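You operate a simulated robot arm through the tools that you are given. There is no shell and no other tool. Be economical: measure what you need, move in short steps, check, and stop when the job is done.

The job below is to be done with a simulated robot arm. You get a single attempt, and the scene is never put back.

## Task
Square both boards in the gap gauge and clip them down.
Fine: each lies against the long fence and its bar; the gap stays as it is, locked.
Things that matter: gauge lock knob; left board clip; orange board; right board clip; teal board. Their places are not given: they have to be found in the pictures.

It is judged by the outcome, as a careful person would: the job done as asked, and still so three seconds after it is handed in. It fails if anything else is knocked over, pushed out of place, dropped, spilled or broken.

## Robot
A 7-joint arm with a two-finger parallel gripper, fixed in place. Base frame: the origin is at the foot of the arm, x ahead of it, y to its left, z up; the work surface is at about z = 0. Lengths are in mm, angles in degrees, forces in N, time in s.
With the tool pointing down near the work surface it reaches from about 240 to 620 mm from the base axis. Its first joint turns from -66.0 to 66.0 degrees. Payload 2.6 kg.
Tool frame: the origin (TCP) lies between the finger pads and is the grasp point; the fingertips stand 30 mm ahead of it; z points along the fingers, y is the line along which they close. The gripper opens to 94 mm. The fingers are 28 mm wide and 10 mm thick; the gripper's body (50 by 96 mm) begins 55 mm behind the TCP.
Orientation is that of the tool frame in the base frame, as a unit quaternion [x, y, z, w]. With the fingers straight down and closing along the base's y, the tool's x points along the base's -x, its y along +y and its z along -z.

## Interface
- The arm moves only by the tool servo_tool. Its argument "plan" is text: rows parted by semicolons, each of 7 numbers parted by spaces: the shift along the base's x, y, z in mm, then the turn, a rotation vector about the base's x, y, z in degrees, then the opening, from 0 (shut) to 1 (fully open). In form: x y z rx ry rz grip; .... A call has 1 to 8 rows; each row is the pose to reach, as a shift and turn from the pose commanded when the call began. Each row takes 0.2 s and may step no farther than 50 mm and 8.6 degrees from the row before; otherwise, or with a gripper value out of range, the whole call is refused. Where a pose cannot be reached the arm comes as near as it can. A force on the tool above 40 N (or 10 N above the force at the start of the call, whichever is more), or a blocked arm, ends the call early, and 0.2 s more pass. The fingers move at their own pace (about 72 mm/s each) and stop on an object; they squeeze with about 44 N. The grip force told is the motor's: it shows also when the fingers shut on nothing. Time passes only in rows, and 0.2 s behind the last, so rows that repeat a pose let the fingers close. It gives the time, the measured TCP pose, the force on the tool (base axes), the opening and the grip force at its end, in the units of the frame above (readings bear some noise), with the torque about the TCP (base axes, N m) and any sound that the robot's microphone picked up.
- Cameras (640 x 400 px; columns grow to the right, rows downward): "scene" is fixed at [4.8, 418.9, 584.4]; the picture's right is [-0.92, -0.40, 0.00], its down [-0.19, 0.43, -0.88] and it looks along [0.35, -0.81, -0.47] (base axes); focal length 370 px, centre (320, 200). "wrist" rides on the gripper at [76, 14, -102] in the tool frame; the picture's right is [-0.18, 0.98, 0.00], its down [-0.75, -0.14, -0.64] and it looks along [-0.63, -0.12, 0.77] (tool axes); focal length 243 px, centre (320, 200).
- capture(camera): a new picture of that camera. No time passes.
- point_at(camera, pixels): for up to 12 pixels [column, row] of the newest picture of that camera ("zoom" is the newest enlarged one), the place [x, y, z] in the base frame of the surface seen there, good to about 2 mm, but the place of the scene camera against the robot may be out by one fixed shift of up to 18 mm in any direction. No time passes.
- close_up(camera, box): a new picture of the part [left, top, right, bottom] of that camera's present view, enlarged. No time passes.
- close_job(): hands the job in; it is judged then, once.

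Go step by step. Measure first, check grasps and placings, and put right what went wrong. The budget is 80 turns and 34 pictures, counting those below and the enlarged ones. Unless the task says otherwise, let go and move clear before handing in, and close with one line.

The tools are called after "Call:" as name(argument=value, ...) on one line, values as JSON. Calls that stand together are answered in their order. servo_tool: Moves the arm, as the interface text tells. Its arguments: {"type":"object","properties":{"plan":{"type":"string"}},"required":["plan"]} The other tools are called the same way: capture (camera) takes a picture; point_at (camera, pixels) gives the place of the surface under pixels of a picture; close_up (camera, box) takes an enlarged picture of a part of a camera's view; close_job () hands the job in.

At the start:

```text
time_s: 0.0
ee_pos: [454.8, -36.1, 242.9]
tcp_rot: [0.0, 1.0, 0.0, 0.0]
wrist_force: [0.4, 0.7, 0.2]
torque: [0.03, 0.02, -0.02]
gripper_width: 94.0
grasp_force: 0.1
```

scene: 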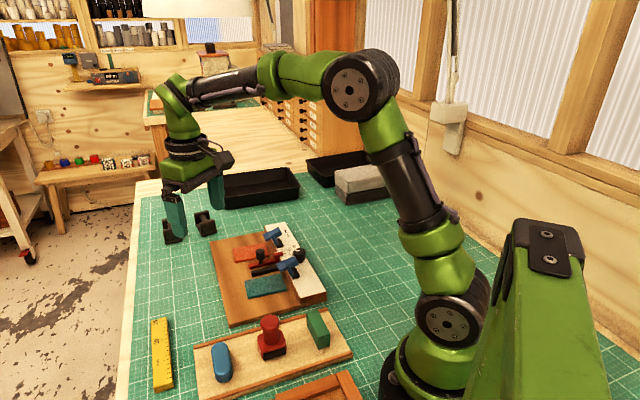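
wrist: 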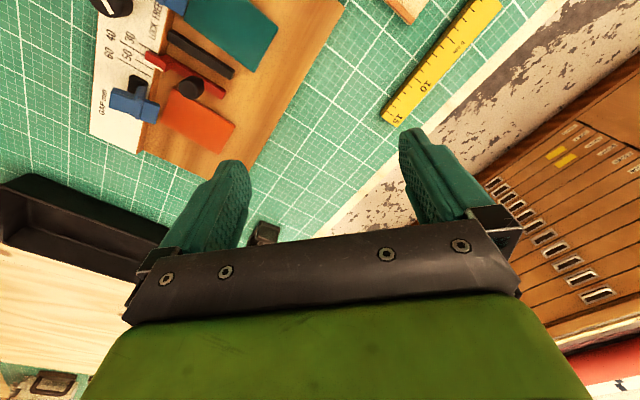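

The scene shows the gauge around pixels (210-325, 225-325), with orange and teal boards, a red slider and blue clips. I'll enlarge both views.

Call:
close_up(camera="scene", box=[200, 210, 340, 330])

Call:
close_up(camera="wrist", box=[80, 0, 340, 165])

```text
3.33 times, centred on (270, 270) of scene
```

zoom: 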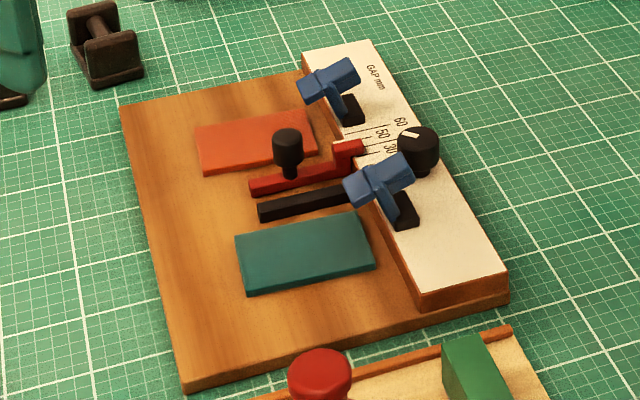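

```text
2.42 times, centred on (210, 82) of wrist
```

zoom: 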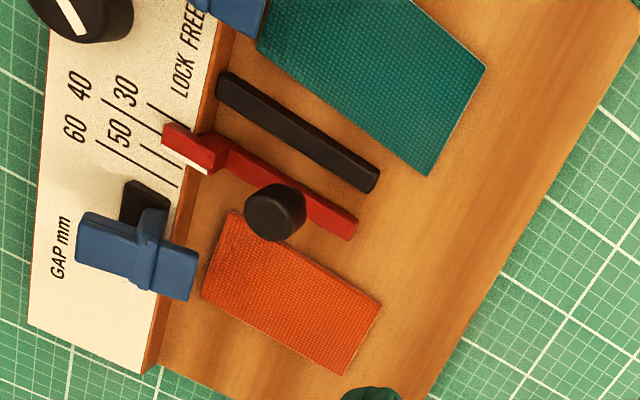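

The wrist zoom shows both boards off the fence and bars, and the knob pointer at zoom (70,15) beside LOCK/FREE. I'll measure the main features.

Call:
point_at(camera="zoom", pixels=[[238, 216], [376, 303], [343, 370], [206, 293], [226, 82], [370, 180], [352, 228], [165, 355], [35, 320], [275, 200], [95, 225], [175, 270]])

Call:
point_at(camera="wrist", pixels=[[188, 20], [276, 28], [253, 68], [112, 5], [152, 2], [175, 5], [150, 142], [340, 5], [245, 165], [170, 38], [232, 70], [140, 150]])

```text
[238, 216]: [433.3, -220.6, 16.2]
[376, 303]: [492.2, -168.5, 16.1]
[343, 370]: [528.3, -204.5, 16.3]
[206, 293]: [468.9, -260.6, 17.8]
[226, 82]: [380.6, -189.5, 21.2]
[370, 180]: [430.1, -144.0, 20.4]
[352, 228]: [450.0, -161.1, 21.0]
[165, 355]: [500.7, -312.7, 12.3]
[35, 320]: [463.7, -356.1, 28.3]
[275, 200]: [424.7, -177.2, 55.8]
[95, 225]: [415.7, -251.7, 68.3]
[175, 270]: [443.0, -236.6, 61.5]
```

```text
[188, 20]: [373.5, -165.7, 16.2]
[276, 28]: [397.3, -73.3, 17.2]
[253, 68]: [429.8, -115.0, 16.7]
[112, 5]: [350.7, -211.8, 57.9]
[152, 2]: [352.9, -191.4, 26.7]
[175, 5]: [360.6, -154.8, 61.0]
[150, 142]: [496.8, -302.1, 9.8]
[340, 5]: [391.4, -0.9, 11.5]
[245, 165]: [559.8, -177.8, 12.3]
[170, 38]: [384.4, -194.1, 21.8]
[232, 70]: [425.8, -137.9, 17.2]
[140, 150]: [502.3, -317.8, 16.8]
```

The gauge is turned about 42°, with its boards' tops at z≈16. I'll move the arm back and to the right so the wrist camera sees the whole gauge.

Call:
servo_tool(plan="-35 -25 4 0 0 0 1; -70 -50 8 0 0 0 1; -105 -75 12 0 0 0 1; -140 -100 16 0 0 0 1; -170 -120 20 0 0 0 1")

Call:
capture(camera="wrist")

```text
time_s: 1.2
ee_pos: [284.9, -156.4, 262.3]
tcp_rot: [-0.001, 1.0, -0.001, 0.001]
wrist_force: [0.3, -1.6, 0.6]
torque: [-0.03, 0.0, 0.03]
gripper_width: 94.0
grasp_force: 0.2
```

```text
29 pictures are left
```

wrist: 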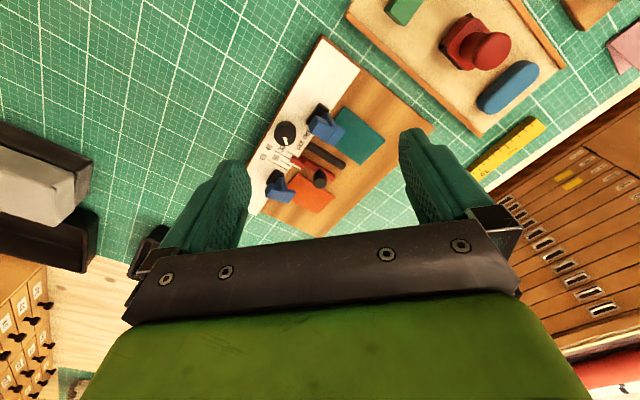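

Call:
close_up(camera="wrist", box=[240, 85, 400, 220])

```text
2.96 times, centred on (320, 152) of wrist
```

zoom: 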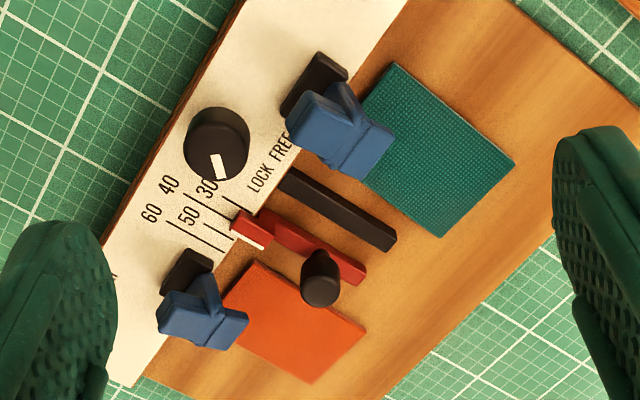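

The knob's pointer is at zoom (220,165). I'll measure the knob, labels and clips, and take a tighter look.

Call:
point_at(camera="zoom", pixels=[[213, 157], [224, 177], [205, 125], [235, 125], [257, 180], [284, 147], [212, 330], [240, 335], [205, 285], [190, 310], [190, 265], [340, 140]])

Call:
point_at(camera="zoom", pixels=[[320, 262], [320, 290], [390, 72], [510, 163], [440, 232], [265, 265], [360, 322], [310, 378], [320, 70], [310, 125], [375, 150], [340, 95]])

Call:
close_up(camera="wrist", box=[260, 95, 345, 150])

```text
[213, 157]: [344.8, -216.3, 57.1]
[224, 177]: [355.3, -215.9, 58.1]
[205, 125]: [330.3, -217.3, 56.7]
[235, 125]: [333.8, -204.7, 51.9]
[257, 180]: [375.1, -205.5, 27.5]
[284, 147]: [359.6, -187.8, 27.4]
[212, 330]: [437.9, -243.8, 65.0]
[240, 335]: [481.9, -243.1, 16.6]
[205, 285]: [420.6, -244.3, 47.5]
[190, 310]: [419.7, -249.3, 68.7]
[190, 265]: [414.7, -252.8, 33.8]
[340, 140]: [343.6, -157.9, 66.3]
```

```text
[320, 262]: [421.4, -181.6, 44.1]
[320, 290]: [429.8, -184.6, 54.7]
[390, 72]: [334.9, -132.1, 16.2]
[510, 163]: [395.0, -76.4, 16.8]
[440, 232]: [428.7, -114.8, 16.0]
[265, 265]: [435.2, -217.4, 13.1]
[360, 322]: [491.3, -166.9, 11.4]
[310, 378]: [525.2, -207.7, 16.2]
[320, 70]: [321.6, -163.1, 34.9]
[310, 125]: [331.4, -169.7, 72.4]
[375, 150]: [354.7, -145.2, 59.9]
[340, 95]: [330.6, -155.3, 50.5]
```

```text
7.27 times, centred on (302, 122) of wrist
```

zoom: 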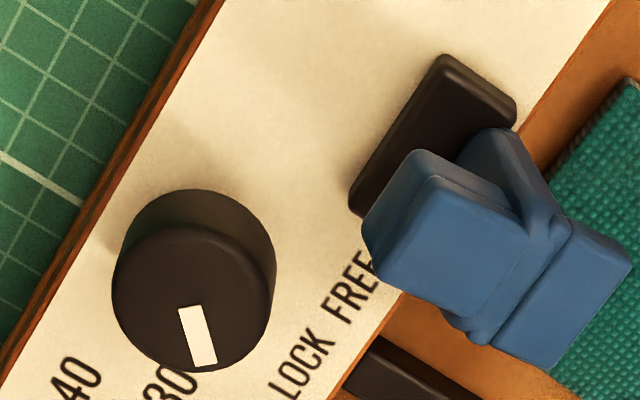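

The pointer runs along about +x, a little past LOCK on the side away from FREE, so the gauge appears to be locked. I'll look more closely at how the clips are built.

Call:
close_up(camera="scene", box=[258, 220, 308, 285])

```text
6.15 times, centred on (283, 252) of scene
```

zoom: 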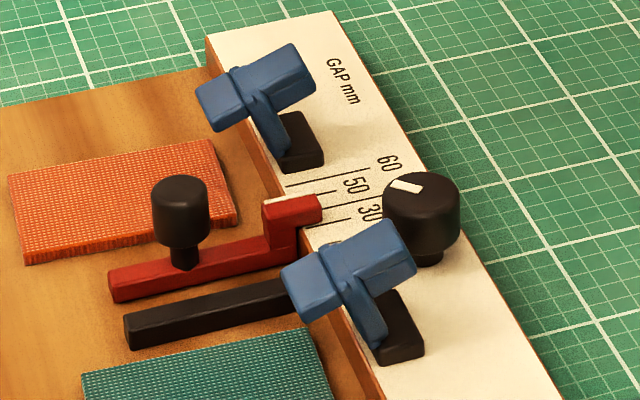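

The clips seem to be hinged blue levers on black blocks. I'll measure points on both clips and the knob to get their geometry.

Call:
point_at(camera="zoom", pixels=[[305, 150], [300, 125], [275, 125], [250, 92], [215, 85], [225, 115], [275, 65], [305, 70], [292, 52], [260, 85], [244, 107], [285, 145]])

Call:
point_at(camera="zoom", pixels=[[398, 310], [408, 348], [370, 320], [300, 270], [320, 305], [345, 260], [400, 270], [390, 230], [350, 290], [425, 190], [400, 182], [418, 189]])

```text
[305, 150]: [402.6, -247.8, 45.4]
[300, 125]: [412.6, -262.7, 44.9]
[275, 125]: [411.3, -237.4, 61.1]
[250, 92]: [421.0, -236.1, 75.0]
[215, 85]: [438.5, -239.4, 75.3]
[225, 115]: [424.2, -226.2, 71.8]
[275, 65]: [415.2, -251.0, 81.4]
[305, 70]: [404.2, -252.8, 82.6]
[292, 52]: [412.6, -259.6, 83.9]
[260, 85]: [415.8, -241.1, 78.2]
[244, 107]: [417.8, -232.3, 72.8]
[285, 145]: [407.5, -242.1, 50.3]
```

```text
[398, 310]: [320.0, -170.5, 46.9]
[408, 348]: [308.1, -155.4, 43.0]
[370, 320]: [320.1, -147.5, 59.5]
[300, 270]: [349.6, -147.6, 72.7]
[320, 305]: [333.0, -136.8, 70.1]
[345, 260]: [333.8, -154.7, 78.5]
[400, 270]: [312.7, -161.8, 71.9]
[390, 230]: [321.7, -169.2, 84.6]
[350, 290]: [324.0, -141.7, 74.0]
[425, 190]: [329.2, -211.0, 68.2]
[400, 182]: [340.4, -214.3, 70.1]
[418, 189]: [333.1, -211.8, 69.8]
```

I read each clip as a lever hinged in its black block: the handle is up over the fence, and pushing it toward the boards brings the pad down. I'll turn the tool to the gauge's axes (about -47°) and get closer for exact measurements.

Call:
servo_tool(plan="8 15 -10 0 0 -7.9 1; 17 30 -20 0 0 -15.8 1; 25 45 -40 0 0 -23.7 1; 34 60 -60 0 0 -31.6 1; 42 75 -80 0 0 -39.5 1; 51 90 -104 0 0 -47.4 1; 51 90 -104 0 0 -47.4 0.5")

Call:
capture(camera="wrist")

```text
time_s: 2.8
ee_pos: [337.4, -66.7, 158.8]
tcp_rot: [0.403, 0.915, 0.0, -0.001]
wrist_force: [-0.2, 0.5, -0.8]
torque: [0.03, 0.02, 0.01]
gripper_width: 46.6
grasp_force: 0.0
```

```text
25 pictures are left
```

wrist: 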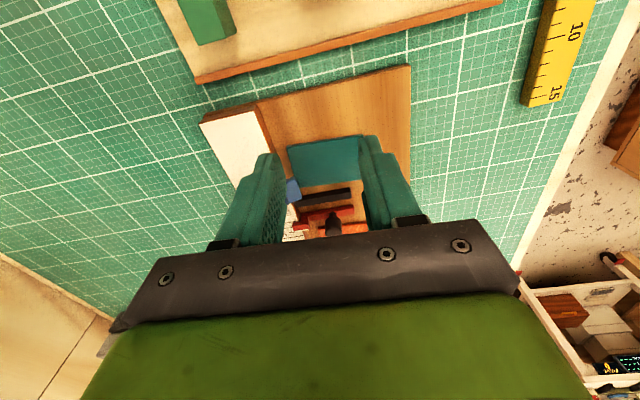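

The open fingers hide the gauge in this view. I'll move about 90 mm along +v so the gauge rises in the picture, above the fingers.

Call:
servo_tool(plan="20 -22 0 0 0 0 1; 40 -44 0 0 0 0 1; 61 -66 0 0 0 0 1; 61 -66 0 0 0 0 1")

Call:
capture(camera="wrist")

Call:
close_up(camera="wrist", box=[180, 0, 440, 162])

```text
time_s: 3.8
ee_pos: [396.2, -133.3, 158.2]
tcp_rot: [0.402, 0.916, -0.001, 0.0]
wrist_force: [0.2, 1.3, 0.6]
torque: [0.03, 0.01, 0.0]
gripper_width: 94.3
grasp_force: 0.0
```

```text
24 pictures are left
```

wrist: 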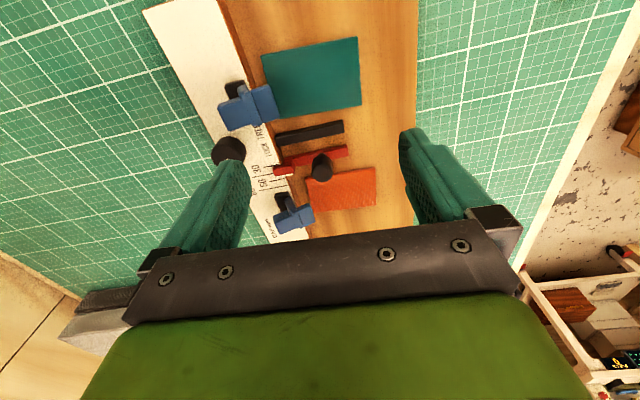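

```text
2.46 times, centred on (310, 81) of wrist
```

zoom: 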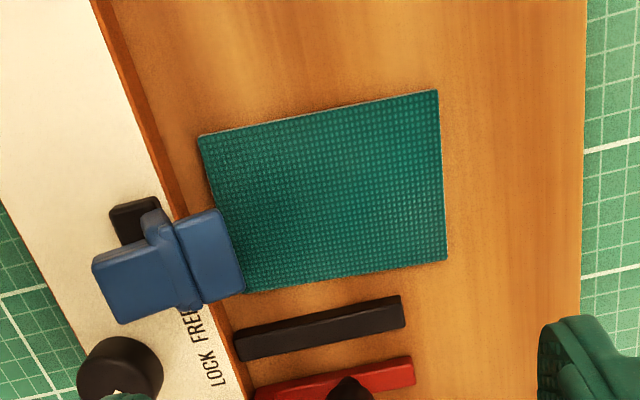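

Now I have a clear, near view. I'll measure the teal corners, the fence face, and the black and red bar edges.

Call:
point_at(camera="zoom", pixels=[[201, 138], [436, 93], [444, 258], [250, 291], [103, 5], [160, 140], [125, 30], [585, 60], [580, 280], [240, 330], [398, 299], [400, 322]])

Call:
point_at(camera="wrist", pixels=[[306, 180], [373, 168], [376, 206], [313, 210], [278, 143], [343, 132], [280, 162], [346, 150], [290, 215], [305, 212], [300, 236], [283, 198]])

Call:
close_up(camera="wrist", box=[205, 100, 405, 225])

```text
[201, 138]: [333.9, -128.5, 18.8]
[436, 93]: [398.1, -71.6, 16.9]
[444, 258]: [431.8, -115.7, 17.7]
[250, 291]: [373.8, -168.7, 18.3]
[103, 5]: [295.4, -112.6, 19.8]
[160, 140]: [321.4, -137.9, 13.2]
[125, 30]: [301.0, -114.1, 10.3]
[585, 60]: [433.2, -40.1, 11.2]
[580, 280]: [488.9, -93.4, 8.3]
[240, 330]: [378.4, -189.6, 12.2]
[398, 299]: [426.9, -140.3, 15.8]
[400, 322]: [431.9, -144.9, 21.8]
```

```text
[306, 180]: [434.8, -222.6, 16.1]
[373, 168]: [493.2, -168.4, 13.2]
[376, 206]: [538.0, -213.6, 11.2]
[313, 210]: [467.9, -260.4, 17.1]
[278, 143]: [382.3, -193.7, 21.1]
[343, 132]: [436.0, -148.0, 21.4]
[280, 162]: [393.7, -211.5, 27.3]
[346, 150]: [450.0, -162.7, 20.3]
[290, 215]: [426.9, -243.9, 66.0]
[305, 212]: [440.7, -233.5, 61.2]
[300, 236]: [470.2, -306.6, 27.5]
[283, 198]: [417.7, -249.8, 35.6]
```

```text
3.20 times, centred on (305, 162) of wrist
```

zoom: 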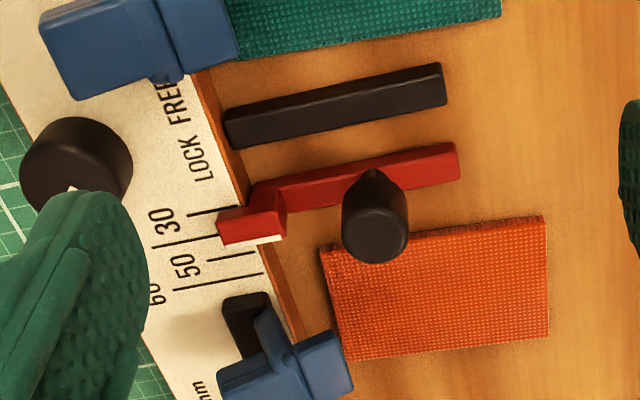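

The fence foot line shows at zoom (243,200)-(300,335). I'll take more points on the fence and bars for the gauge's angle.

Call:
point_at(camera="zoom", pixels=[[243, 195], [292, 320], [205, 80], [226, 112], [436, 66], [234, 130], [443, 88], [262, 205], [455, 172], [300, 205], [325, 252], [545, 222]])

Call:
point_at(camera="zoom", pixels=[[350, 355], [545, 332], [320, 235], [500, 100], [580, 300], [400, 380], [240, 200], [280, 300], [72, 188], [225, 218], [265, 272], [175, 288]])

```text
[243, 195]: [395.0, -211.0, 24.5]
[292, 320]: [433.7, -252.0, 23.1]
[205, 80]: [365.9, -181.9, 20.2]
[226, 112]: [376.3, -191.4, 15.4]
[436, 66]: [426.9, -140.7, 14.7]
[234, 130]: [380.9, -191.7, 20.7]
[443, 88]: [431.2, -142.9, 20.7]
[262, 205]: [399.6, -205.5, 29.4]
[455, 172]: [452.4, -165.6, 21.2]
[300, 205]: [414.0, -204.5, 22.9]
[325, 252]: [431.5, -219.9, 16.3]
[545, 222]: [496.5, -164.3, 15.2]
```

```text
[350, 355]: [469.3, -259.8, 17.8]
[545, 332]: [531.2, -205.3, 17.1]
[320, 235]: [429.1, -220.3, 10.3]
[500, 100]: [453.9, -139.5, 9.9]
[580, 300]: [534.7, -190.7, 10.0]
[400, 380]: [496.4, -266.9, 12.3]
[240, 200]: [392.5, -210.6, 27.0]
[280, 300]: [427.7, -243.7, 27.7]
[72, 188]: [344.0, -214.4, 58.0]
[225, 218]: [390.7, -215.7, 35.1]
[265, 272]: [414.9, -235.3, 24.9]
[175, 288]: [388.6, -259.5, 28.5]
```

The readings fit a gauge turned exactly 45°. In gauge axes p=(x+y)/√2 and q=(x−y)/√2, the fence face is at p≈130. Black bar face is q≈401, red bar face q≈439, and base top z=10 with board tops about 16.7. The pointer is 45° toward LOCK. I'll close the gripper and go to teal's outer end.

Call:
servo_tool(plan="19 27 0 0 0 2.4 0; 37.4 54.3 0 0 0 2.4 0; 37.4 54.3 -45 0 0 2.4 0; 37.4 54.3 -90 0 0 2.4 0; 37.4 54.3 -113 0 0 2.4 0; 37.4 54.3 -115.9 0 0 2.4 0")

Call:
capture(camera="wrist")

```text
time_s: 5.2
ee_pos: [434.9, -77.9, 43.4]
tcp_rot: [0.382, 0.924, 0.0, 0.0]
wrist_force: [0.7, 0.2, 0.7]
torque: [0.02, -0.02, 0.01]
gripper_width: 0.0
grasp_force: 33.1
```

```text
21 pictures are left
```

wrist: 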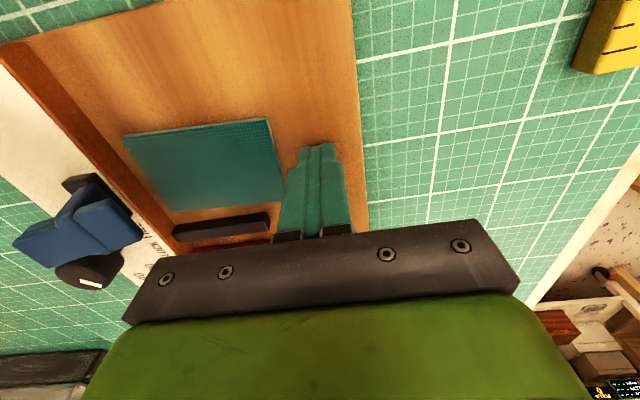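

The closed fingers stand just outside teal's right edge at pixel (285,190). I'll push toward the fence in measured steps.

Call:
servo_tool(plan="-3.5 -3.5 0 0 0 0 0; -7.1 -7.1 0 0 0 0 0; -10.6 -10.6 0 0 0 0 0; -13.4 -13.4 0 0 0 0 0; -16.3 -16.3 0 0 0 0 0; -18.4 -18.4 0 0 0 0 0")

```text
time_s: 6.6
ee_pos: [415.6, -94.7, 42.7]
tcp_rot: [0.382, 0.924, 0.0, 0.0]
wrist_force: [0.9, 2.0, -0.3]
torque: [0.06, -0.02, -0.04]
gripper_width: 0.5
grasp_force: 32.7
```

The push force is still light at TCP p≈227. I'll continue in 1.4 mm steps.

Call:
servo_tool(plan="-1 -1 0 0 0 0 0; -2 -2 0 0 0 0 0; -3 -3 0 0 0 0 0")

Call:
capture(camera="wrist")

```text
time_s: 7.4
ee_pos: [413.4, -96.2, 44.1]
tcp_rot: [0.381, 0.925, 0.002, -0.001]
wrist_force: [9.8, 17.2, 0.9]
torque: [0.48, -0.24, -0.13]
gripper_width: 0.1
grasp_force: 33.6
```

```text
20 pictures are left
```

wrist: 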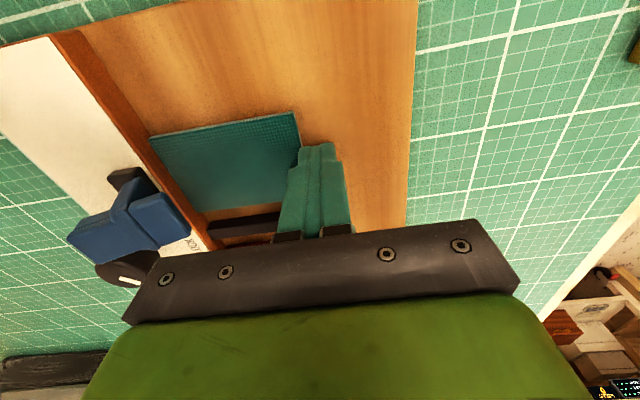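

Force rose to 20 N with teal against the fence. I'll back off, lift over to teal's near long side (p=186, q=303), and open the fingers 38 mm for a two-point push.

Call:
servo_tool(plan="6 6 0 0 0 0 0; 6 6 40 0 0 0 0.2; 0 8 70 0 0 0 0.4; -35 12 70 0 0 0 0.404; -67 16.5 70 0 0 0 0.404; -67 16.5 35 0 0 0 0.404; -67 16.5 0 0 0 0 0.404; -67 16.5 0 0 0 0 0.404")

Call:
capture(camera="wrist")

```text
time_s: 9.2
ee_pos: [345.1, -82.7, 42.1]
tcp_rot: [0.383, 0.924, 0.0, -0.001]
wrist_force: [-18.1, 3.0, 29.0]
torque: [-0.07, 0.11, 0.31]
gripper_width: 37.9
grasp_force: 0.1
```

```text
19 pictures are left
```

wrist: 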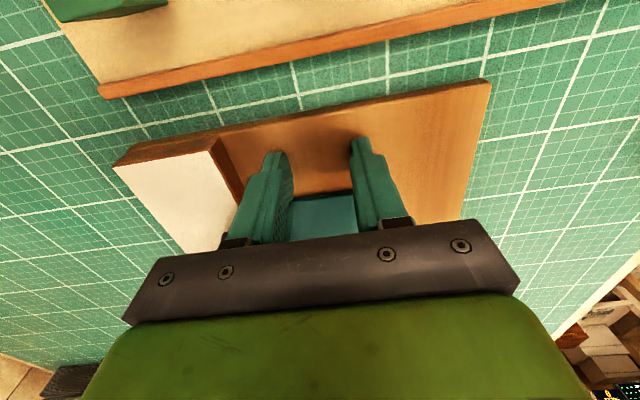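

There is an unexpected contact force (-18, 3, 29 N). I'll check where teal's near edge (row 195) lies against the fingers.

Call:
point_at(camera="wrist", pixels=[[297, 198], [345, 193], [320, 190], [275, 155], [357, 140], [320, 160], [340, 175], [235, 170], [420, 200]])

Call:
servo_tool(plan="0 0 0 0 0 0 0.404")

```text
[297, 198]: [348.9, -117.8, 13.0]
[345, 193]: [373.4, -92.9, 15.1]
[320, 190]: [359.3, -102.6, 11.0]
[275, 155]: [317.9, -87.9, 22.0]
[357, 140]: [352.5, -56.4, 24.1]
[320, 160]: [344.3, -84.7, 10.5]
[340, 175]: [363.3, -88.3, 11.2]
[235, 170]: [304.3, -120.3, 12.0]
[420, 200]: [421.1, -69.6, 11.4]
```

```text
time_s: 9.7
ee_pos: [344.2, -83.1, 42.4]
tcp_rot: [0.383, 0.924, 0.0, -0.001]
wrist_force: [-0.8, 0.7, 2.2]
torque: [0.01, -0.02, 0.0]
gripper_width: 37.2
grasp_force: 0.0
stopped in row 1: the force on the tool passed its limit at 44 N (the readings are from after the stop); the commanded pose is now the measured one
```

Teal's edge is square at q≈330, 13 mm clear of the fingers, and the force has now gone. I'll check the scene to find what was touched.

Call:
capture(camera="scene")

```text
18 pictures are left
```

scene: 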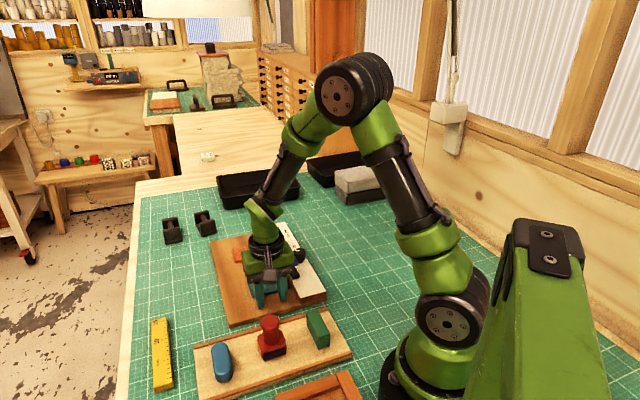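

The scene looks undisturbed; the fingertips probably just brushed the base. I'll rise 2 mm and push teal toward the black bar.

Call:
servo_tool(plan="0 0 2 0 0 0 0.404; 4.2 -4.2 2 0 0 0 0.404; 8.5 -8.5 2 0 0 0 0.404; 12 -12 2 0 0 0 0.404; 15.5 -15.5 2 0 0 0 0.404; 18 -18 2 0 0 0 0.404; 19.5 -19.5 2 0 0 0 0.404")

```text
time_s: 11.3
ee_pos: [362.4, -99.5, 42.0]
tcp_rot: [0.385, 0.923, 0.001, -0.005]
wrist_force: [-13.8, 14.9, 2.5]
torque: [-0.33, -0.12, -0.64]
gripper_width: 37.0
grasp_force: 0.0
```

Contact at 20 N with the board edge near q≈341. I'll look to see whether teal reached the black bar.

Call:
capture(camera="wrist")

Call:
close_up(camera="scene", box=[200, 210, 340, 330])

```text
17 pictures are left
```

wrist: 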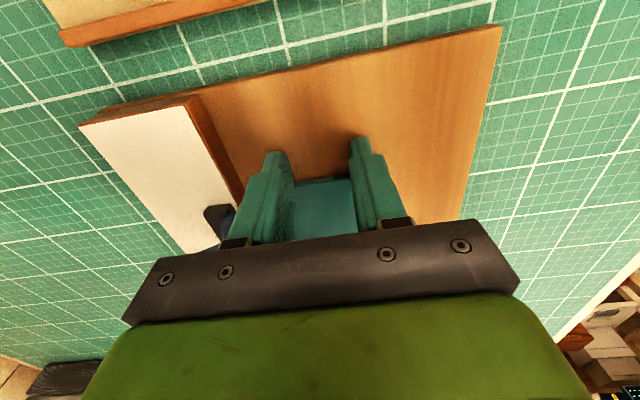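

```text
3.33 times, centred on (270, 270) of scene
```

zoom: 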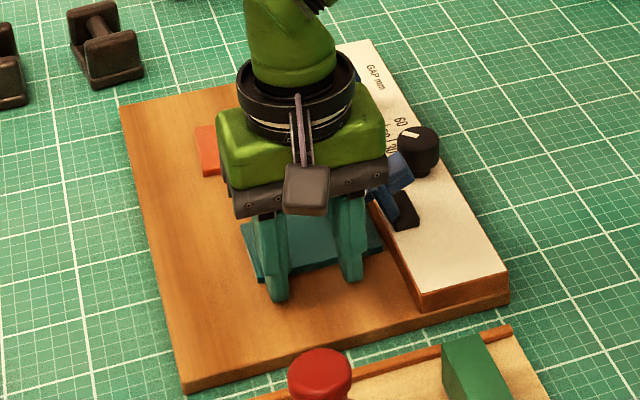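

I'll measure teal's near edge (row ~180) to learn how far it moved and whether it is square.

Call:
point_at(camera="wrist", pixels=[[298, 186], [348, 179], [298, 181], [348, 174], [325, 205], [220, 215], [395, 190]])

```text
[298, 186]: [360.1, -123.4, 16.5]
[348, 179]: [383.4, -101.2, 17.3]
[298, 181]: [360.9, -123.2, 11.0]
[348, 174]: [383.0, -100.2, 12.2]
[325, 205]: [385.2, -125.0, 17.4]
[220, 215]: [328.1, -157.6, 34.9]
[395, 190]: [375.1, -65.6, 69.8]
```

The edge is at q≈342 and square, which fits contact with the bar for a board about 57 mm wide. I'll back off, lift, and look from above.

Call:
servo_tool(plan="-7 7 0 0 0 0 0.404; -7 7 45 0 0 0 0.404; -7 7 90 0 0 0 0.404; 5 -5 115 0 0 0 0.6; 30 -30 115 0 0 0 1; 36 -36 115 0 0 0 1")

Call:
capture(camera="wrist")

Call:
close_up(camera="wrist", box=[200, 10, 420, 160])

```text
time_s: 12.7
ee_pos: [401.5, -138.1, 160.3]
tcp_rot: [0.383, 0.924, 0.0, -0.001]
wrist_force: [-0.2, 0.1, 0.0]
torque: [-0.03, 0.01, -0.01]
gripper_width: 94.2
grasp_force: 0.1
```

```text
15 pictures are left
```

wrist: 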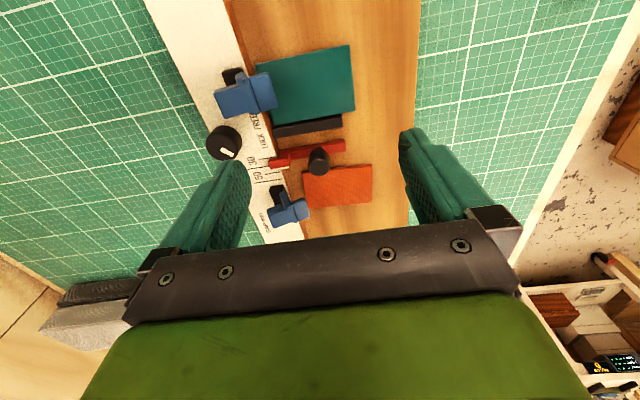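

```text
2.67 times, centred on (310, 85) of wrist
```

zoom: 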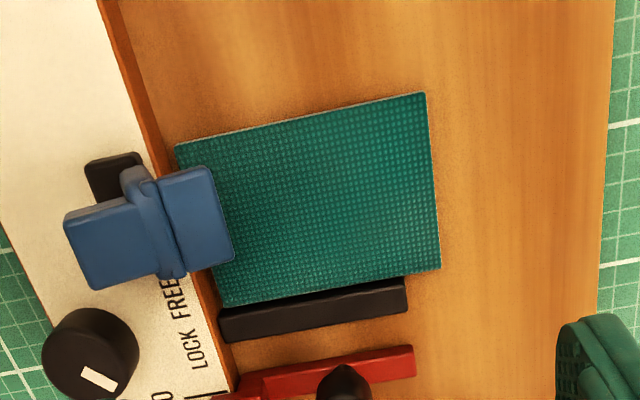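

Teal now touches the black bar. I'll measure the gap at the fence, zoom (165-180,150), and along the bar.

Call:
point_at(camera="zoom", pixels=[[180, 147], [190, 166], [424, 96], [438, 266], [226, 303], [216, 285], [160, 140], [400, 282], [132, 60], [203, 290], [404, 288], [225, 315]])

Call:
close_up(camera="wrist", box=[240, 45, 290, 80])

```text
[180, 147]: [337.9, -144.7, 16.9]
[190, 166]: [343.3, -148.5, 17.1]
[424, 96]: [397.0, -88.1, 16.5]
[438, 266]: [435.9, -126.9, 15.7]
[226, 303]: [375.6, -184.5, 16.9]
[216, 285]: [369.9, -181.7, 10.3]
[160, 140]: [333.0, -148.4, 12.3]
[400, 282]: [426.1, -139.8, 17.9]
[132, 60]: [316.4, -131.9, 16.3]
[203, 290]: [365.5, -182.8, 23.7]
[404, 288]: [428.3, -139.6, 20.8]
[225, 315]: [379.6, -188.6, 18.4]
```

```text
11.43 times, centred on (265, 62) of wrist
```

zoom: 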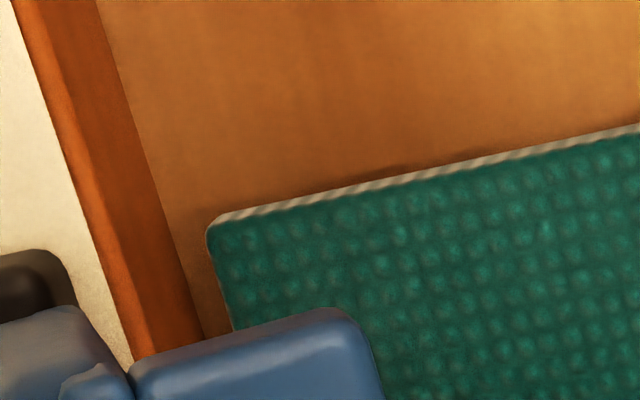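

Teal touches the bar, but a gap of about 4 mm remains at the fence (corner p≈136 against 130.5). I'll push its outer end again, centred at q=372.

Call:
servo_tool(plan="17 23 0 0 0 0 0.3; 33 45.3 0 0 0 0 0; 33 45.3 -45 0 0 0 0; 33 45.3 -90 0 0 0 0; 33 45.3 -115 0 0 0 0; 27 39.3 -115 0 0 0 0; 23 35.3 -115 0 0 0 0")

```text
time_s: 14.3
ee_pos: [423.6, -103.0, 44.5]
tcp_rot: [0.383, 0.924, 0.0, -0.002]
wrist_force: [0.0, 0.5, 0.5]
torque: [0.03, 0.0, 0.0]
gripper_width: 0.0
grasp_force: 32.6
```

No resistance yet, with the finger face at p≈216.7. I'll continue in 1 mm steps.

Call:
servo_tool(plan="-0.8 -0.8 0 0 0 0 0; -1.6 -1.6 0 0 0 0 0; -2.4 -2.4 0 0 0 0 0; -3 -3 0 0 0 0 0")

```text
time_s: 15.3
ee_pos: [421.7, -103.9, 44.8]
tcp_rot: [0.382, 0.924, 0.001, 0.0]
wrist_force: [12.3, 9.6, 0.3]
torque: [0.29, -0.32, 0.02]
gripper_width: 0.3
grasp_force: 33.4
```

A 15 N reaction at the same stop as before (face p≈214.7). I'll back off gently, lift, and verify that teal stays there.

Call:
servo_tool(plan="3 3 0 0 0 0 0; 8 8 0 0 0 0 0; 8 8 45 0 0 0 0; 8 8 90 0 0 0 0; -12 -18 115 0 0 0 0; -20 -35 115 0 0 0 0")

Call:
close_up(camera="wrist", box=[230, 30, 390, 150])

```text
time_s: 16.7
ee_pos: [399.9, -141.0, 160.1]
tcp_rot: [0.383, 0.924, 0.0, -0.003]
wrist_force: [-0.9, 0.0, 0.7]
torque: [-0.04, -0.02, -0.01]
gripper_width: 0.1
grasp_force: 33.2
```

```text
3.33 times, centred on (310, 90) of wrist
```

zoom: 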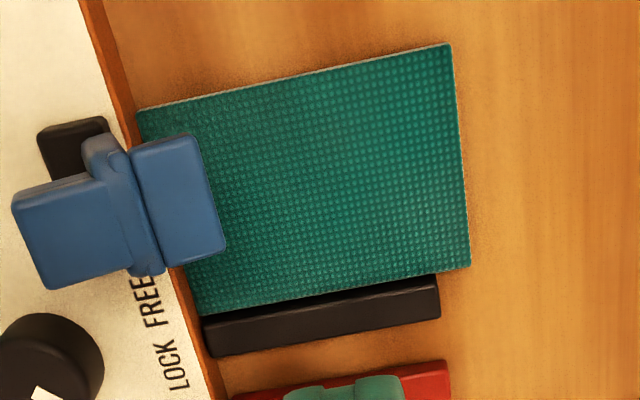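

Teal now sits flush on both the fence and the bar. Next is its clip; I'll measure the handle and pad in this view.

Call:
point_at(camera="zoom", pixels=[[20, 203], [100, 185], [130, 262], [50, 283], [60, 235], [140, 155], [188, 140], [220, 245], [165, 258], [180, 195], [45, 130], [105, 125]])

```text
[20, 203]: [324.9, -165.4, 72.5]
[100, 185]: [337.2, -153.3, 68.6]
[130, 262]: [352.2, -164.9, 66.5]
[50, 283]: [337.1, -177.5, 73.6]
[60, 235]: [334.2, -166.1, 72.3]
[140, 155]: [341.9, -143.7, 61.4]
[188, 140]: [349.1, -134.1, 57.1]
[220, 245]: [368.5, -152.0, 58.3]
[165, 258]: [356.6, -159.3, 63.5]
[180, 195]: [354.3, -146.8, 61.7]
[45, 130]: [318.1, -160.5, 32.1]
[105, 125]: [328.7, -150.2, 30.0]
```

The teal clip's handle end is at p≈112, q≈355, z≈73, hinged low at about p≈117, z≈36. I'll bring the closed fingers behind the handle with the tips at z≈50, ready to swing it toward the boards.

Call:
servo_tool(plan="-40 -22 0 0 0 0 0; -83.7 -44.7 0 0 0 0 0; -83.7 -44.7 -40 0 0 0 0; -83.7 -44.7 -79.4 0 0 0 0; -83.7 -44.7 -79.4 0 0 0 0")

Call:
close_up(camera="scene", box=[220, 200, 350, 300])

```text
time_s: 17.9
ee_pos: [316.9, -183.6, 77.8]
tcp_rot: [0.384, 0.923, 0.0, 0.0]
wrist_force: [0.2, -0.3, 0.4]
torque: [-0.02, -0.04, 0.01]
gripper_width: 0.0
grasp_force: 33.1
```

```text
4.00 times, centred on (285, 250) of scene
```

zoom: 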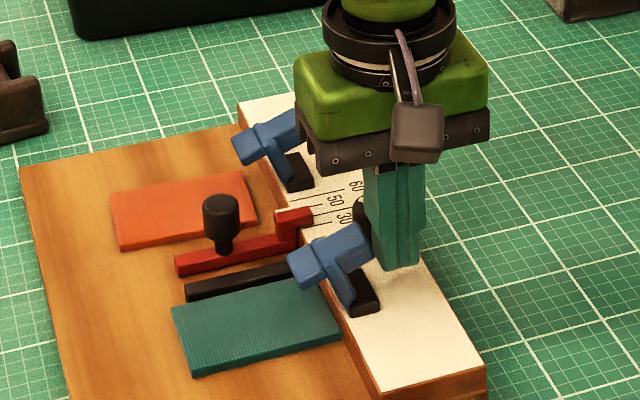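

The fingers stand right behind the teal clip's handle. I'll push toward the boards in 4 mm rows.

Call:
servo_tool(plan="4 4 0 0 0 0 0; 8 8 0 0 0 0 0; 11 11 0 0 0 0 0; 14 14 0 0 0 0 0; 17 17 0 0 0 0 0; 20 20 0 0 0 0 0; 23 23 0 0 0 0 0")

```text
time_s: 19.5
ee_pos: [340.3, -163.5, 81.1]
tcp_rot: [0.383, 0.924, 0.001, -0.002]
wrist_force: [0.3, -0.8, 0.1]
torque: [-0.01, -0.01, -0.01]
gripper_width: 0.4
grasp_force: 33.0
```

The tool moved 32 mm with no force left. I'll look at the clip.

Call:
close_up(camera="scene", box=[220, 200, 350, 300])

```text
4.00 times, centred on (285, 250) of scene
```

zoom: 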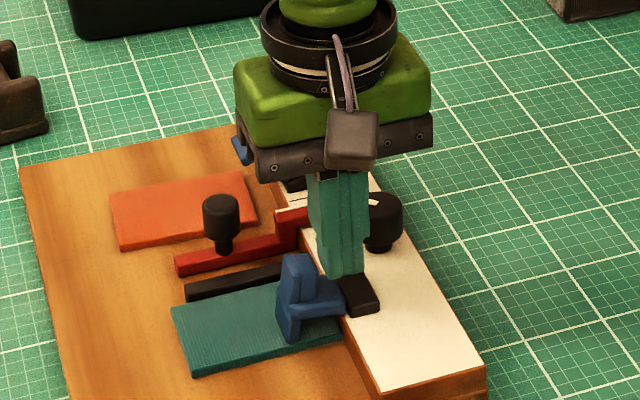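

The teal clip has swung down, pad on the board and handle upright. I'll nudge a few mm more to confirm it's home.

Call:
servo_tool(plan="1.5 1.5 0 0 0 0 0; 3 3 0 0 0 0 0; 4.5 4.5 0 0 0 0 0")

```text
time_s: 20.3
ee_pos: [343.3, -159.7, 78.4]
tcp_rot: [0.383, 0.924, 0.0, -0.002]
wrist_force: [-4.3, -2.7, 2.5]
torque: [-0.02, 0.11, 0.06]
gripper_width: 0.2
grasp_force: 33.1
```

There is a 5 N reaction: the clip is firmly home. Now I'll back off, lift, and travel to orange's outer end.

Call:
servo_tool(plan="-6 -6 0 0 0 0 0; -6 -6 45 0 0 0 0; -6 -6 79 0 0 0 0; 42 -8 79 0 0 0 0; 90 -10 79 0 0 0 0; 138 -12 79 0 0 0 0; 186 -14.7 79 0 0 0 0; 186 -14.7 40 0 0 0 0")

Call:
servo_tool(plan="0 0 -40 0 0 0 0; 0 0 -73 0 0 0 0; 0 0 -75.6 0 0 0 0; -4 -4 -75.6 0 0 0 0; -7 -7 -75.6 0 0 0 0")

Call:
capture(camera="wrist")

```text
time_s: 22.1
ee_pos: [529.5, -173.3, 118.5]
tcp_rot: [0.383, 0.924, 0.0, -0.002]
wrist_force: [-0.9, -0.4, -0.8]
torque: [0.0, 0.0, 0.0]
gripper_width: 0.0
grasp_force: 33.3
```

```text
time_s: 23.3
ee_pos: [521.9, -180.5, 42.7]
tcp_rot: [0.384, 0.924, 0.001, -0.001]
wrist_force: [0.1, -0.4, 0.7]
torque: [-0.05, 0.0, -0.01]
gripper_width: 0.0
grasp_force: 33.0
```

```text
9 pictures are left
```

wrist: 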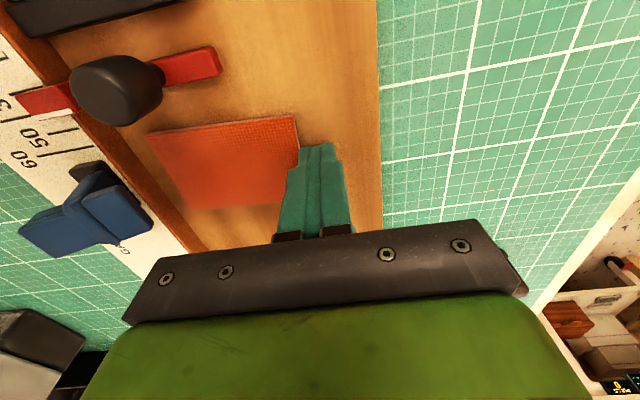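

The fingers are beside orange's outer edge (290,170). I'll push it toward the fence.

Call:
servo_tool(plan="-3 -3 0 0 0 0 0; -6 -6 0 0 0 0 0; -8.5 -8.5 0 0 0 0 0; -10.2 -10.2 0 0 0 0 0; -11.2 -11.2 0 0 0 0 0; -12 -12 0 0 0 0 0; -12.8 -12.8 0 0 0 0 0")

```text
time_s: 24.9
ee_pos: [510.4, -190.9, 44.9]
tcp_rot: [0.383, 0.924, 0.0, -0.001]
wrist_force: [1.6, 2.5, -0.4]
torque: [0.07, -0.04, -0.02]
gripper_width: 0.0
grasp_force: 33.3
```

Only 3 N so far at p≈226. I'll go on in 1 mm steps.

Call:
servo_tool(plan="-0.8 -0.8 0 0 0 0 0; -1.6 -1.6 0 0 0 0 0; -2.3 -2.3 0 0 0 0 0")

```text
time_s: 25.7
ee_pos: [508.5, -192.5, 44.5]
tcp_rot: [0.381, 0.924, 0.002, 0.001]
wrist_force: [13.4, 11.2, 0.0]
torque: [0.34, -0.39, 0.0]
gripper_width: 0.0
grasp_force: 32.9
```

17 N: orange is against the fence. I'll back off and go over to its far long side (q≈540) with fingers 38 mm apart.

Call:
servo_tool(plan="6 6 0 0 0 0 0; 6 6 40 0 0 0 0; 12 -25 65 0 0 0 0.2; 5.9 -55 65 0 0 0 0.404; 5.9 -55 30 0 0 0 0.404; 5.9 -55 3 0 0 0 0.404; 5.9 -55 0 0 0 0 0.404")

Call:
capture(camera="wrist")

```text
time_s: 27.3
ee_pos: [514.1, -250.0, 44.1]
tcp_rot: [0.383, 0.924, 0.001, 0.0]
wrist_force: [-0.6, 0.3, -0.3]
torque: [-0.02, 0.01, 0.01]
gripper_width: 37.8
grasp_force: 0.0
```

```text
8 pictures are left
```

wrist: 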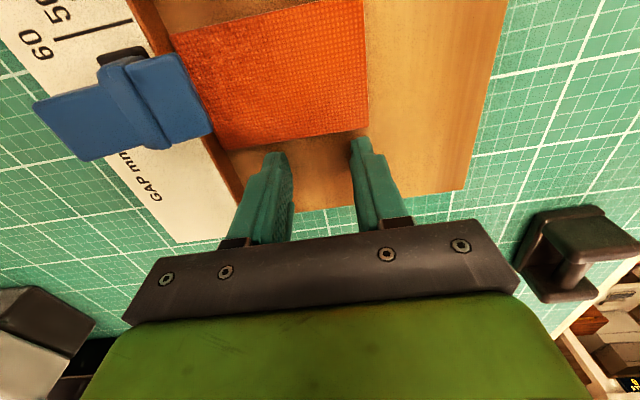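

Orange lies squarely ahead of both fingertips and nothing else is in the way. I'll push it toward the red bar.

Call:
servo_tool(plan="-4 4 0 0 0 0 0.404; -8 8 0 0 0 0 0.404; -12 12 0 0 0 0 0.404; -15 15 0 0 0 0 0.404; -17 17 0 0 0 0 0.404; -18 18 0 0 0 0 0.404")

```text
time_s: 28.7
ee_pos: [495.3, -231.3, 44.0]
tcp_rot: [0.383, 0.924, 0.0, 0.0]
wrist_force: [0.6, 0.2, 0.3]
torque: [-0.01, 0.03, -0.01]
gripper_width: 37.8
grasp_force: 0.1
```

There's still no resistance at q≈514. I'll take 1 mm steps to touch the red bar gently.

Call:
servo_tool(plan="-0.7 0.7 0 0 0 0 0.404; -1.4 1.4 0 0 0 0 0.404; -2.1 2.1 0 0 0 0 0.404")

```text
time_s: 29.5
ee_pos: [495.3, -229.9, 43.8]
tcp_rot: [0.383, 0.924, 0.0, -0.001]
wrist_force: [0.6, -1.1, 0.7]
torque: [-0.04, -0.05, 0.03]
gripper_width: 37.8
grasp_force: 0.0
```

Call:
servo_tool(plan="-0.7 0.7 0 0 0 0 0.404; -1.4 1.4 0 0 0 0 0.404")

Call:
capture(camera="wrist")

```text
time_s: 30.1
ee_pos: [493.2, -229.9, 44.3]
tcp_rot: [0.382, 0.924, -0.002, 0.001]
wrist_force: [12.3, -9.8, -5.3]
torque: [0.26, -0.01, 0.52]
gripper_width: 37.1
grasp_force: 0.2
```

```text
7 pictures are left
```

wrist: 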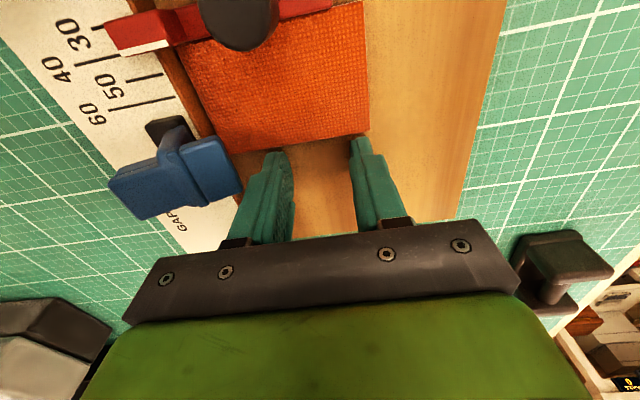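

A 16 N reaction: orange is against the red bar, and the white index still reads the same (near 40). Now I'll re-seat its outer end to the fence.

Call:
servo_tool(plan="7 -7 0 0 0 0 0.404; 7 -7 40 0 0 0 0.404; 7 20 65 0 0 0 0; 6 64.8 65 0 0 0 0; 6 64.8 30 0 0 0 0; 6 64.8 0 0 0 0 0; 2 60.8 0 0 0 0 0; -1 57.8 0 0 0 0 0")

Call:
servo_tool(plan="-0.8 -0.8 0 0 0 0 0; -1.6 -1.6 0 0 0 0 0; -2.4 -2.4 0 0 0 0 0")

```text
time_s: 31.9
ee_pos: [490.3, -169.4, 43.1]
tcp_rot: [0.383, 0.924, 0.001, -0.002]
wrist_force: [0.1, 0.0, -0.2]
torque: [0.02, 0.01, 0.02]
gripper_width: 0.0
grasp_force: 32.8
```

```text
time_s: 32.7
ee_pos: [490.2, -170.8, 44.1]
tcp_rot: [0.383, 0.924, 0.002, -0.001]
wrist_force: [2.3, 4.2, 0.1]
torque: [0.13, -0.08, 0.0]
gripper_width: 0.1
grasp_force: 33.0
```

Slight contact now (5 N) at p≈226. I'll push about 1.5 mm more.

Call:
servo_tool(plan="-0.6 -0.6 0 0 0 0 0; -1.2 -1.2 0 0 0 0 0")

```text
time_s: 33.3
ee_pos: [489.7, -171.5, 44.8]
tcp_rot: [0.383, 0.924, 0.002, 0.0]
wrist_force: [10.9, 10.3, -0.1]
torque: [0.29, -0.32, 0.03]
gripper_width: 0.3
grasp_force: 32.9
```

15 N, seated. I'll back off, lift, and inspect orange from above.

Call:
servo_tool(plan="3 3 0 0 0 0 0; 8 8 0 0 0 0 0; 8 8 45 0 0 0 0; 8 8 90 0 0 0 0; -8 -10 115 0 0 0 0; -23.3 -26.2 115 0 0 0 0")

Call:
close_up(camera="wrist", box=[220, 10, 400, 145])

```text
time_s: 34.7
ee_pos: [463.3, -201.4, 158.7]
tcp_rot: [0.384, 0.923, 0.0, -0.002]
wrist_force: [0.7, 0.2, -0.4]
torque: [-0.03, 0.01, 0.0]
gripper_width: 0.0
grasp_force: 33.3
```

```text
2.96 times, centred on (310, 78) of wrist
```

zoom: 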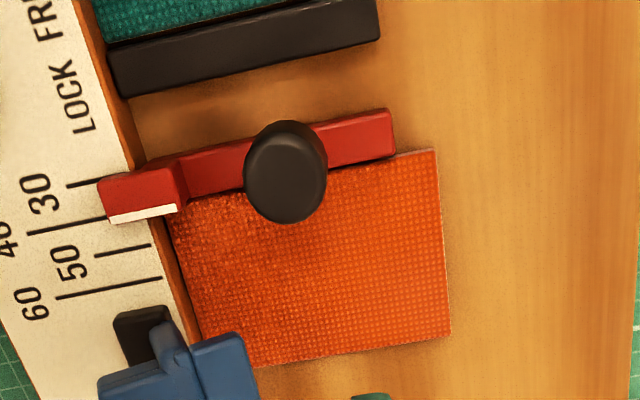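

Orange looks flush to the red bar and the fence, with the index at the 40 line. I'll measure its edges and its clip handle.

Call:
point_at(camera="zoom", pixels=[[180, 225], [203, 325], [435, 155], [448, 332], [400, 158], [220, 200], [262, 362], [110, 390], [150, 378], [195, 350], [240, 338], [250, 380]])

```text
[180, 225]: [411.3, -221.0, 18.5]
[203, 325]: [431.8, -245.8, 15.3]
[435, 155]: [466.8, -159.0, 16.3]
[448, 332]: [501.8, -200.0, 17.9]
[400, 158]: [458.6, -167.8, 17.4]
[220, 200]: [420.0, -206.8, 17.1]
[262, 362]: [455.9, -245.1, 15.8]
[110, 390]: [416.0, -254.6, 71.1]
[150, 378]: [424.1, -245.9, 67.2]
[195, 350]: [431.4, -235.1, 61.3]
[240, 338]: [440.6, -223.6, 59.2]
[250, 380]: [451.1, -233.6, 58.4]
```

All is square: q edges 442.5–443 and 496. The orange clip matches teal's, offset 128 mm along the fence, so the handle centre is q≈483. I'll go behind it and push as before.

Call:
servo_tool(plan="-28 -38 0 0 0 0 0; -57.3 -75.7 0 0 0 0 0; -57.3 -75.7 -40 0 0 0 0; -57.3 -75.7 -79.4 0 0 0 0; -57.3 -75.7 -79.4 0 0 0 0")

Call:
close_up(camera="scene", box=[220, 200, 350, 300])

```text
time_s: 35.9
ee_pos: [407.1, -276.9, 77.5]
tcp_rot: [0.384, 0.923, 0.001, -0.001]
wrist_force: [-0.3, 0.1, -0.4]
torque: [-0.02, 0.03, 0.05]
gripper_width: 0.0
grasp_force: 33.0
```

```text
4.00 times, centred on (285, 250) of scene
```

zoom: 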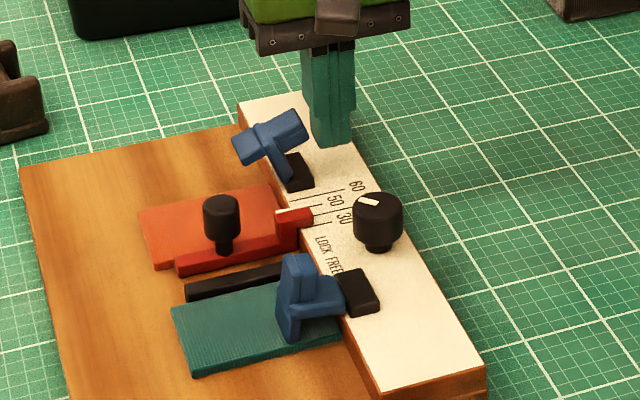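

The fingers are behind the orange clip's handle, and the teal clip is still down. I'll push the same 32 mm and then the same final nudge.

Call:
servo_tool(plan="4 4 0 0 0 0 0; 8 8 0 0 0 0 0; 11 11 0 0 0 0 0; 14 14 0 0 0 0 0; 17 17 0 0 0 0 0; 20 20 0 0 0 0 0; 23 23 0 0 0 0 0")

Call:
servo_tool(plan="1.5 1.5 0 0 0 0 0; 3 3 0 0 0 0 0; 4.5 4.5 0 0 0 0 0")

```text
time_s: 37.5
ee_pos: [429.6, -252.6, 78.3]
tcp_rot: [0.384, 0.923, 0.0, -0.001]
wrist_force: [-0.1, -0.1, 0.1]
torque: [-0.01, -0.01, 0.01]
gripper_width: 0.0
grasp_force: 33.3
```

```text
time_s: 38.3
ee_pos: [434.9, -248.6, 80.1]
tcp_rot: [0.383, 0.924, -0.001, -0.001]
wrist_force: [-4.1, -0.9, 0.8]
torque: [-0.01, 0.04, 0.02]
gripper_width: 0.2
grasp_force: 32.7
```

The handle reacts at 5 N as the teal one did, so it's home. I'll back off, lift and inspect everything from above.

Call:
servo_tool(plan="-6 -6 0 0 0 0 0; -6 -6 45 0 0 0 0; -6 -6 85 0 0 0 0; 2 30 95 0 0 0 0; 8.5 69.4 95 0 0 0 0")

Call:
close_up(camera="wrist", box=[210, 0, 420, 150])

Call:
close_up(camera="scene", box=[200, 210, 340, 330])

```text
time_s: 39.5
ee_pos: [442.3, -176.9, 175.0]
tcp_rot: [0.383, 0.924, -0.001, -0.001]
wrist_force: [1.0, 0.3, 0.1]
torque: [0.0, 0.01, 0.01]
gripper_width: 0.0
grasp_force: 33.1
```

```text
2.67 times, centred on (315, 75) of wrist
```

zoom: 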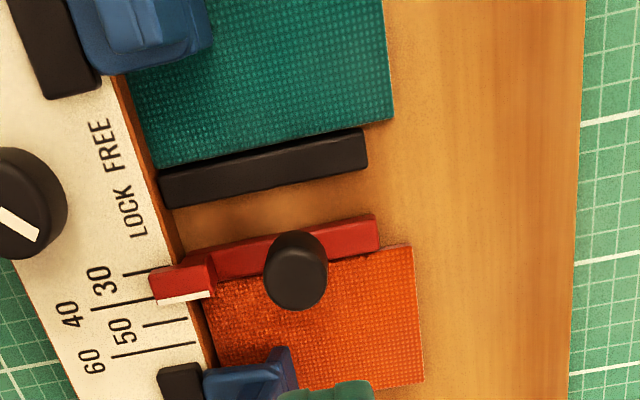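

```text
3.33 times, centred on (270, 270) of scene
```

zoom: 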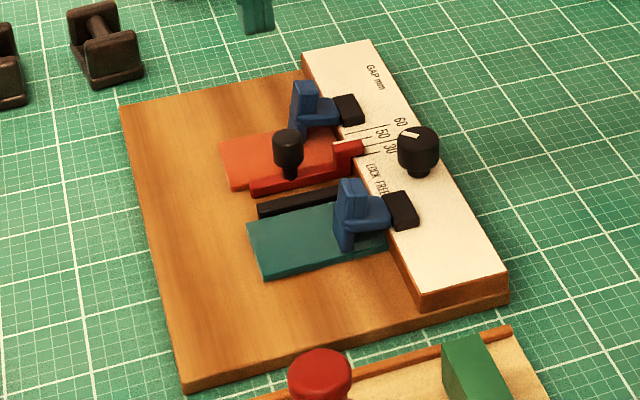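

Both clips are down, and the pointer is at LOCK with the index unchanged near 40. One thing to check: the teal–black bar line shows a thin dark wedge on its left, so I'll zoom there.

Call:
close_up(camera="wrist", box=[240, 30, 350, 98])

```text
5.82 times, centred on (295, 64) of wrist
```

zoom: 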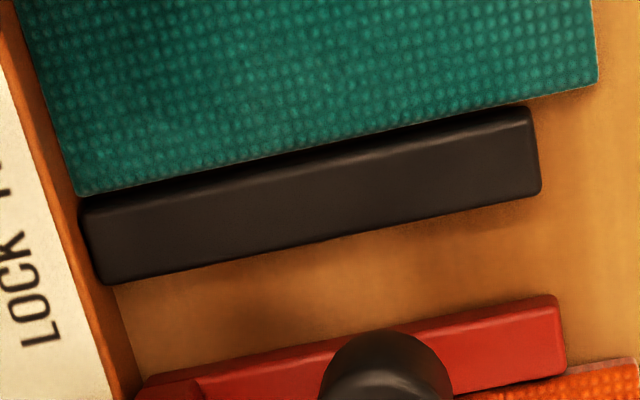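

The teal edge and bar edge are parallel (slopes 0.216 and 0.217) and touching, and the corner meets the fence at (78,195). One last closer look at orange after its clip closed.

Call:
servo_tool(plan="10 -10 0 0 0 0 0; 22 -25 0 0 0 0 0; 32 -38 0 0 0 0 0")

Call:
close_up(camera="wrist", box=[230, 10, 370, 110])

```text
time_s: 40.3
ee_pos: [475.0, -216.7, 173.8]
tcp_rot: [0.383, 0.924, 0.0, -0.001]
wrist_force: [-0.4, 0.5, -0.4]
torque: [-0.04, 0.02, 0.03]
gripper_width: 0.1
grasp_force: 33.2
```

```text
4.00 times, centred on (300, 60) of wrist
```

zoom: 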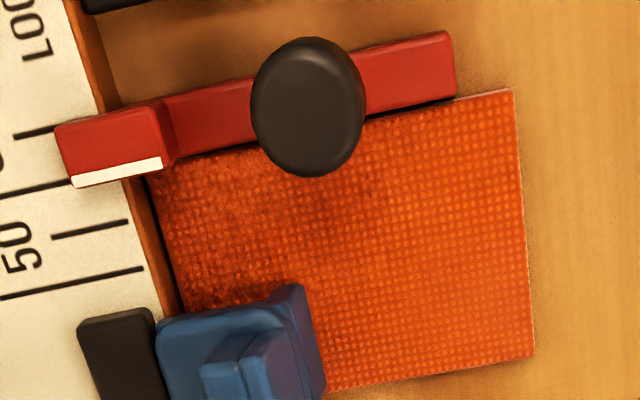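

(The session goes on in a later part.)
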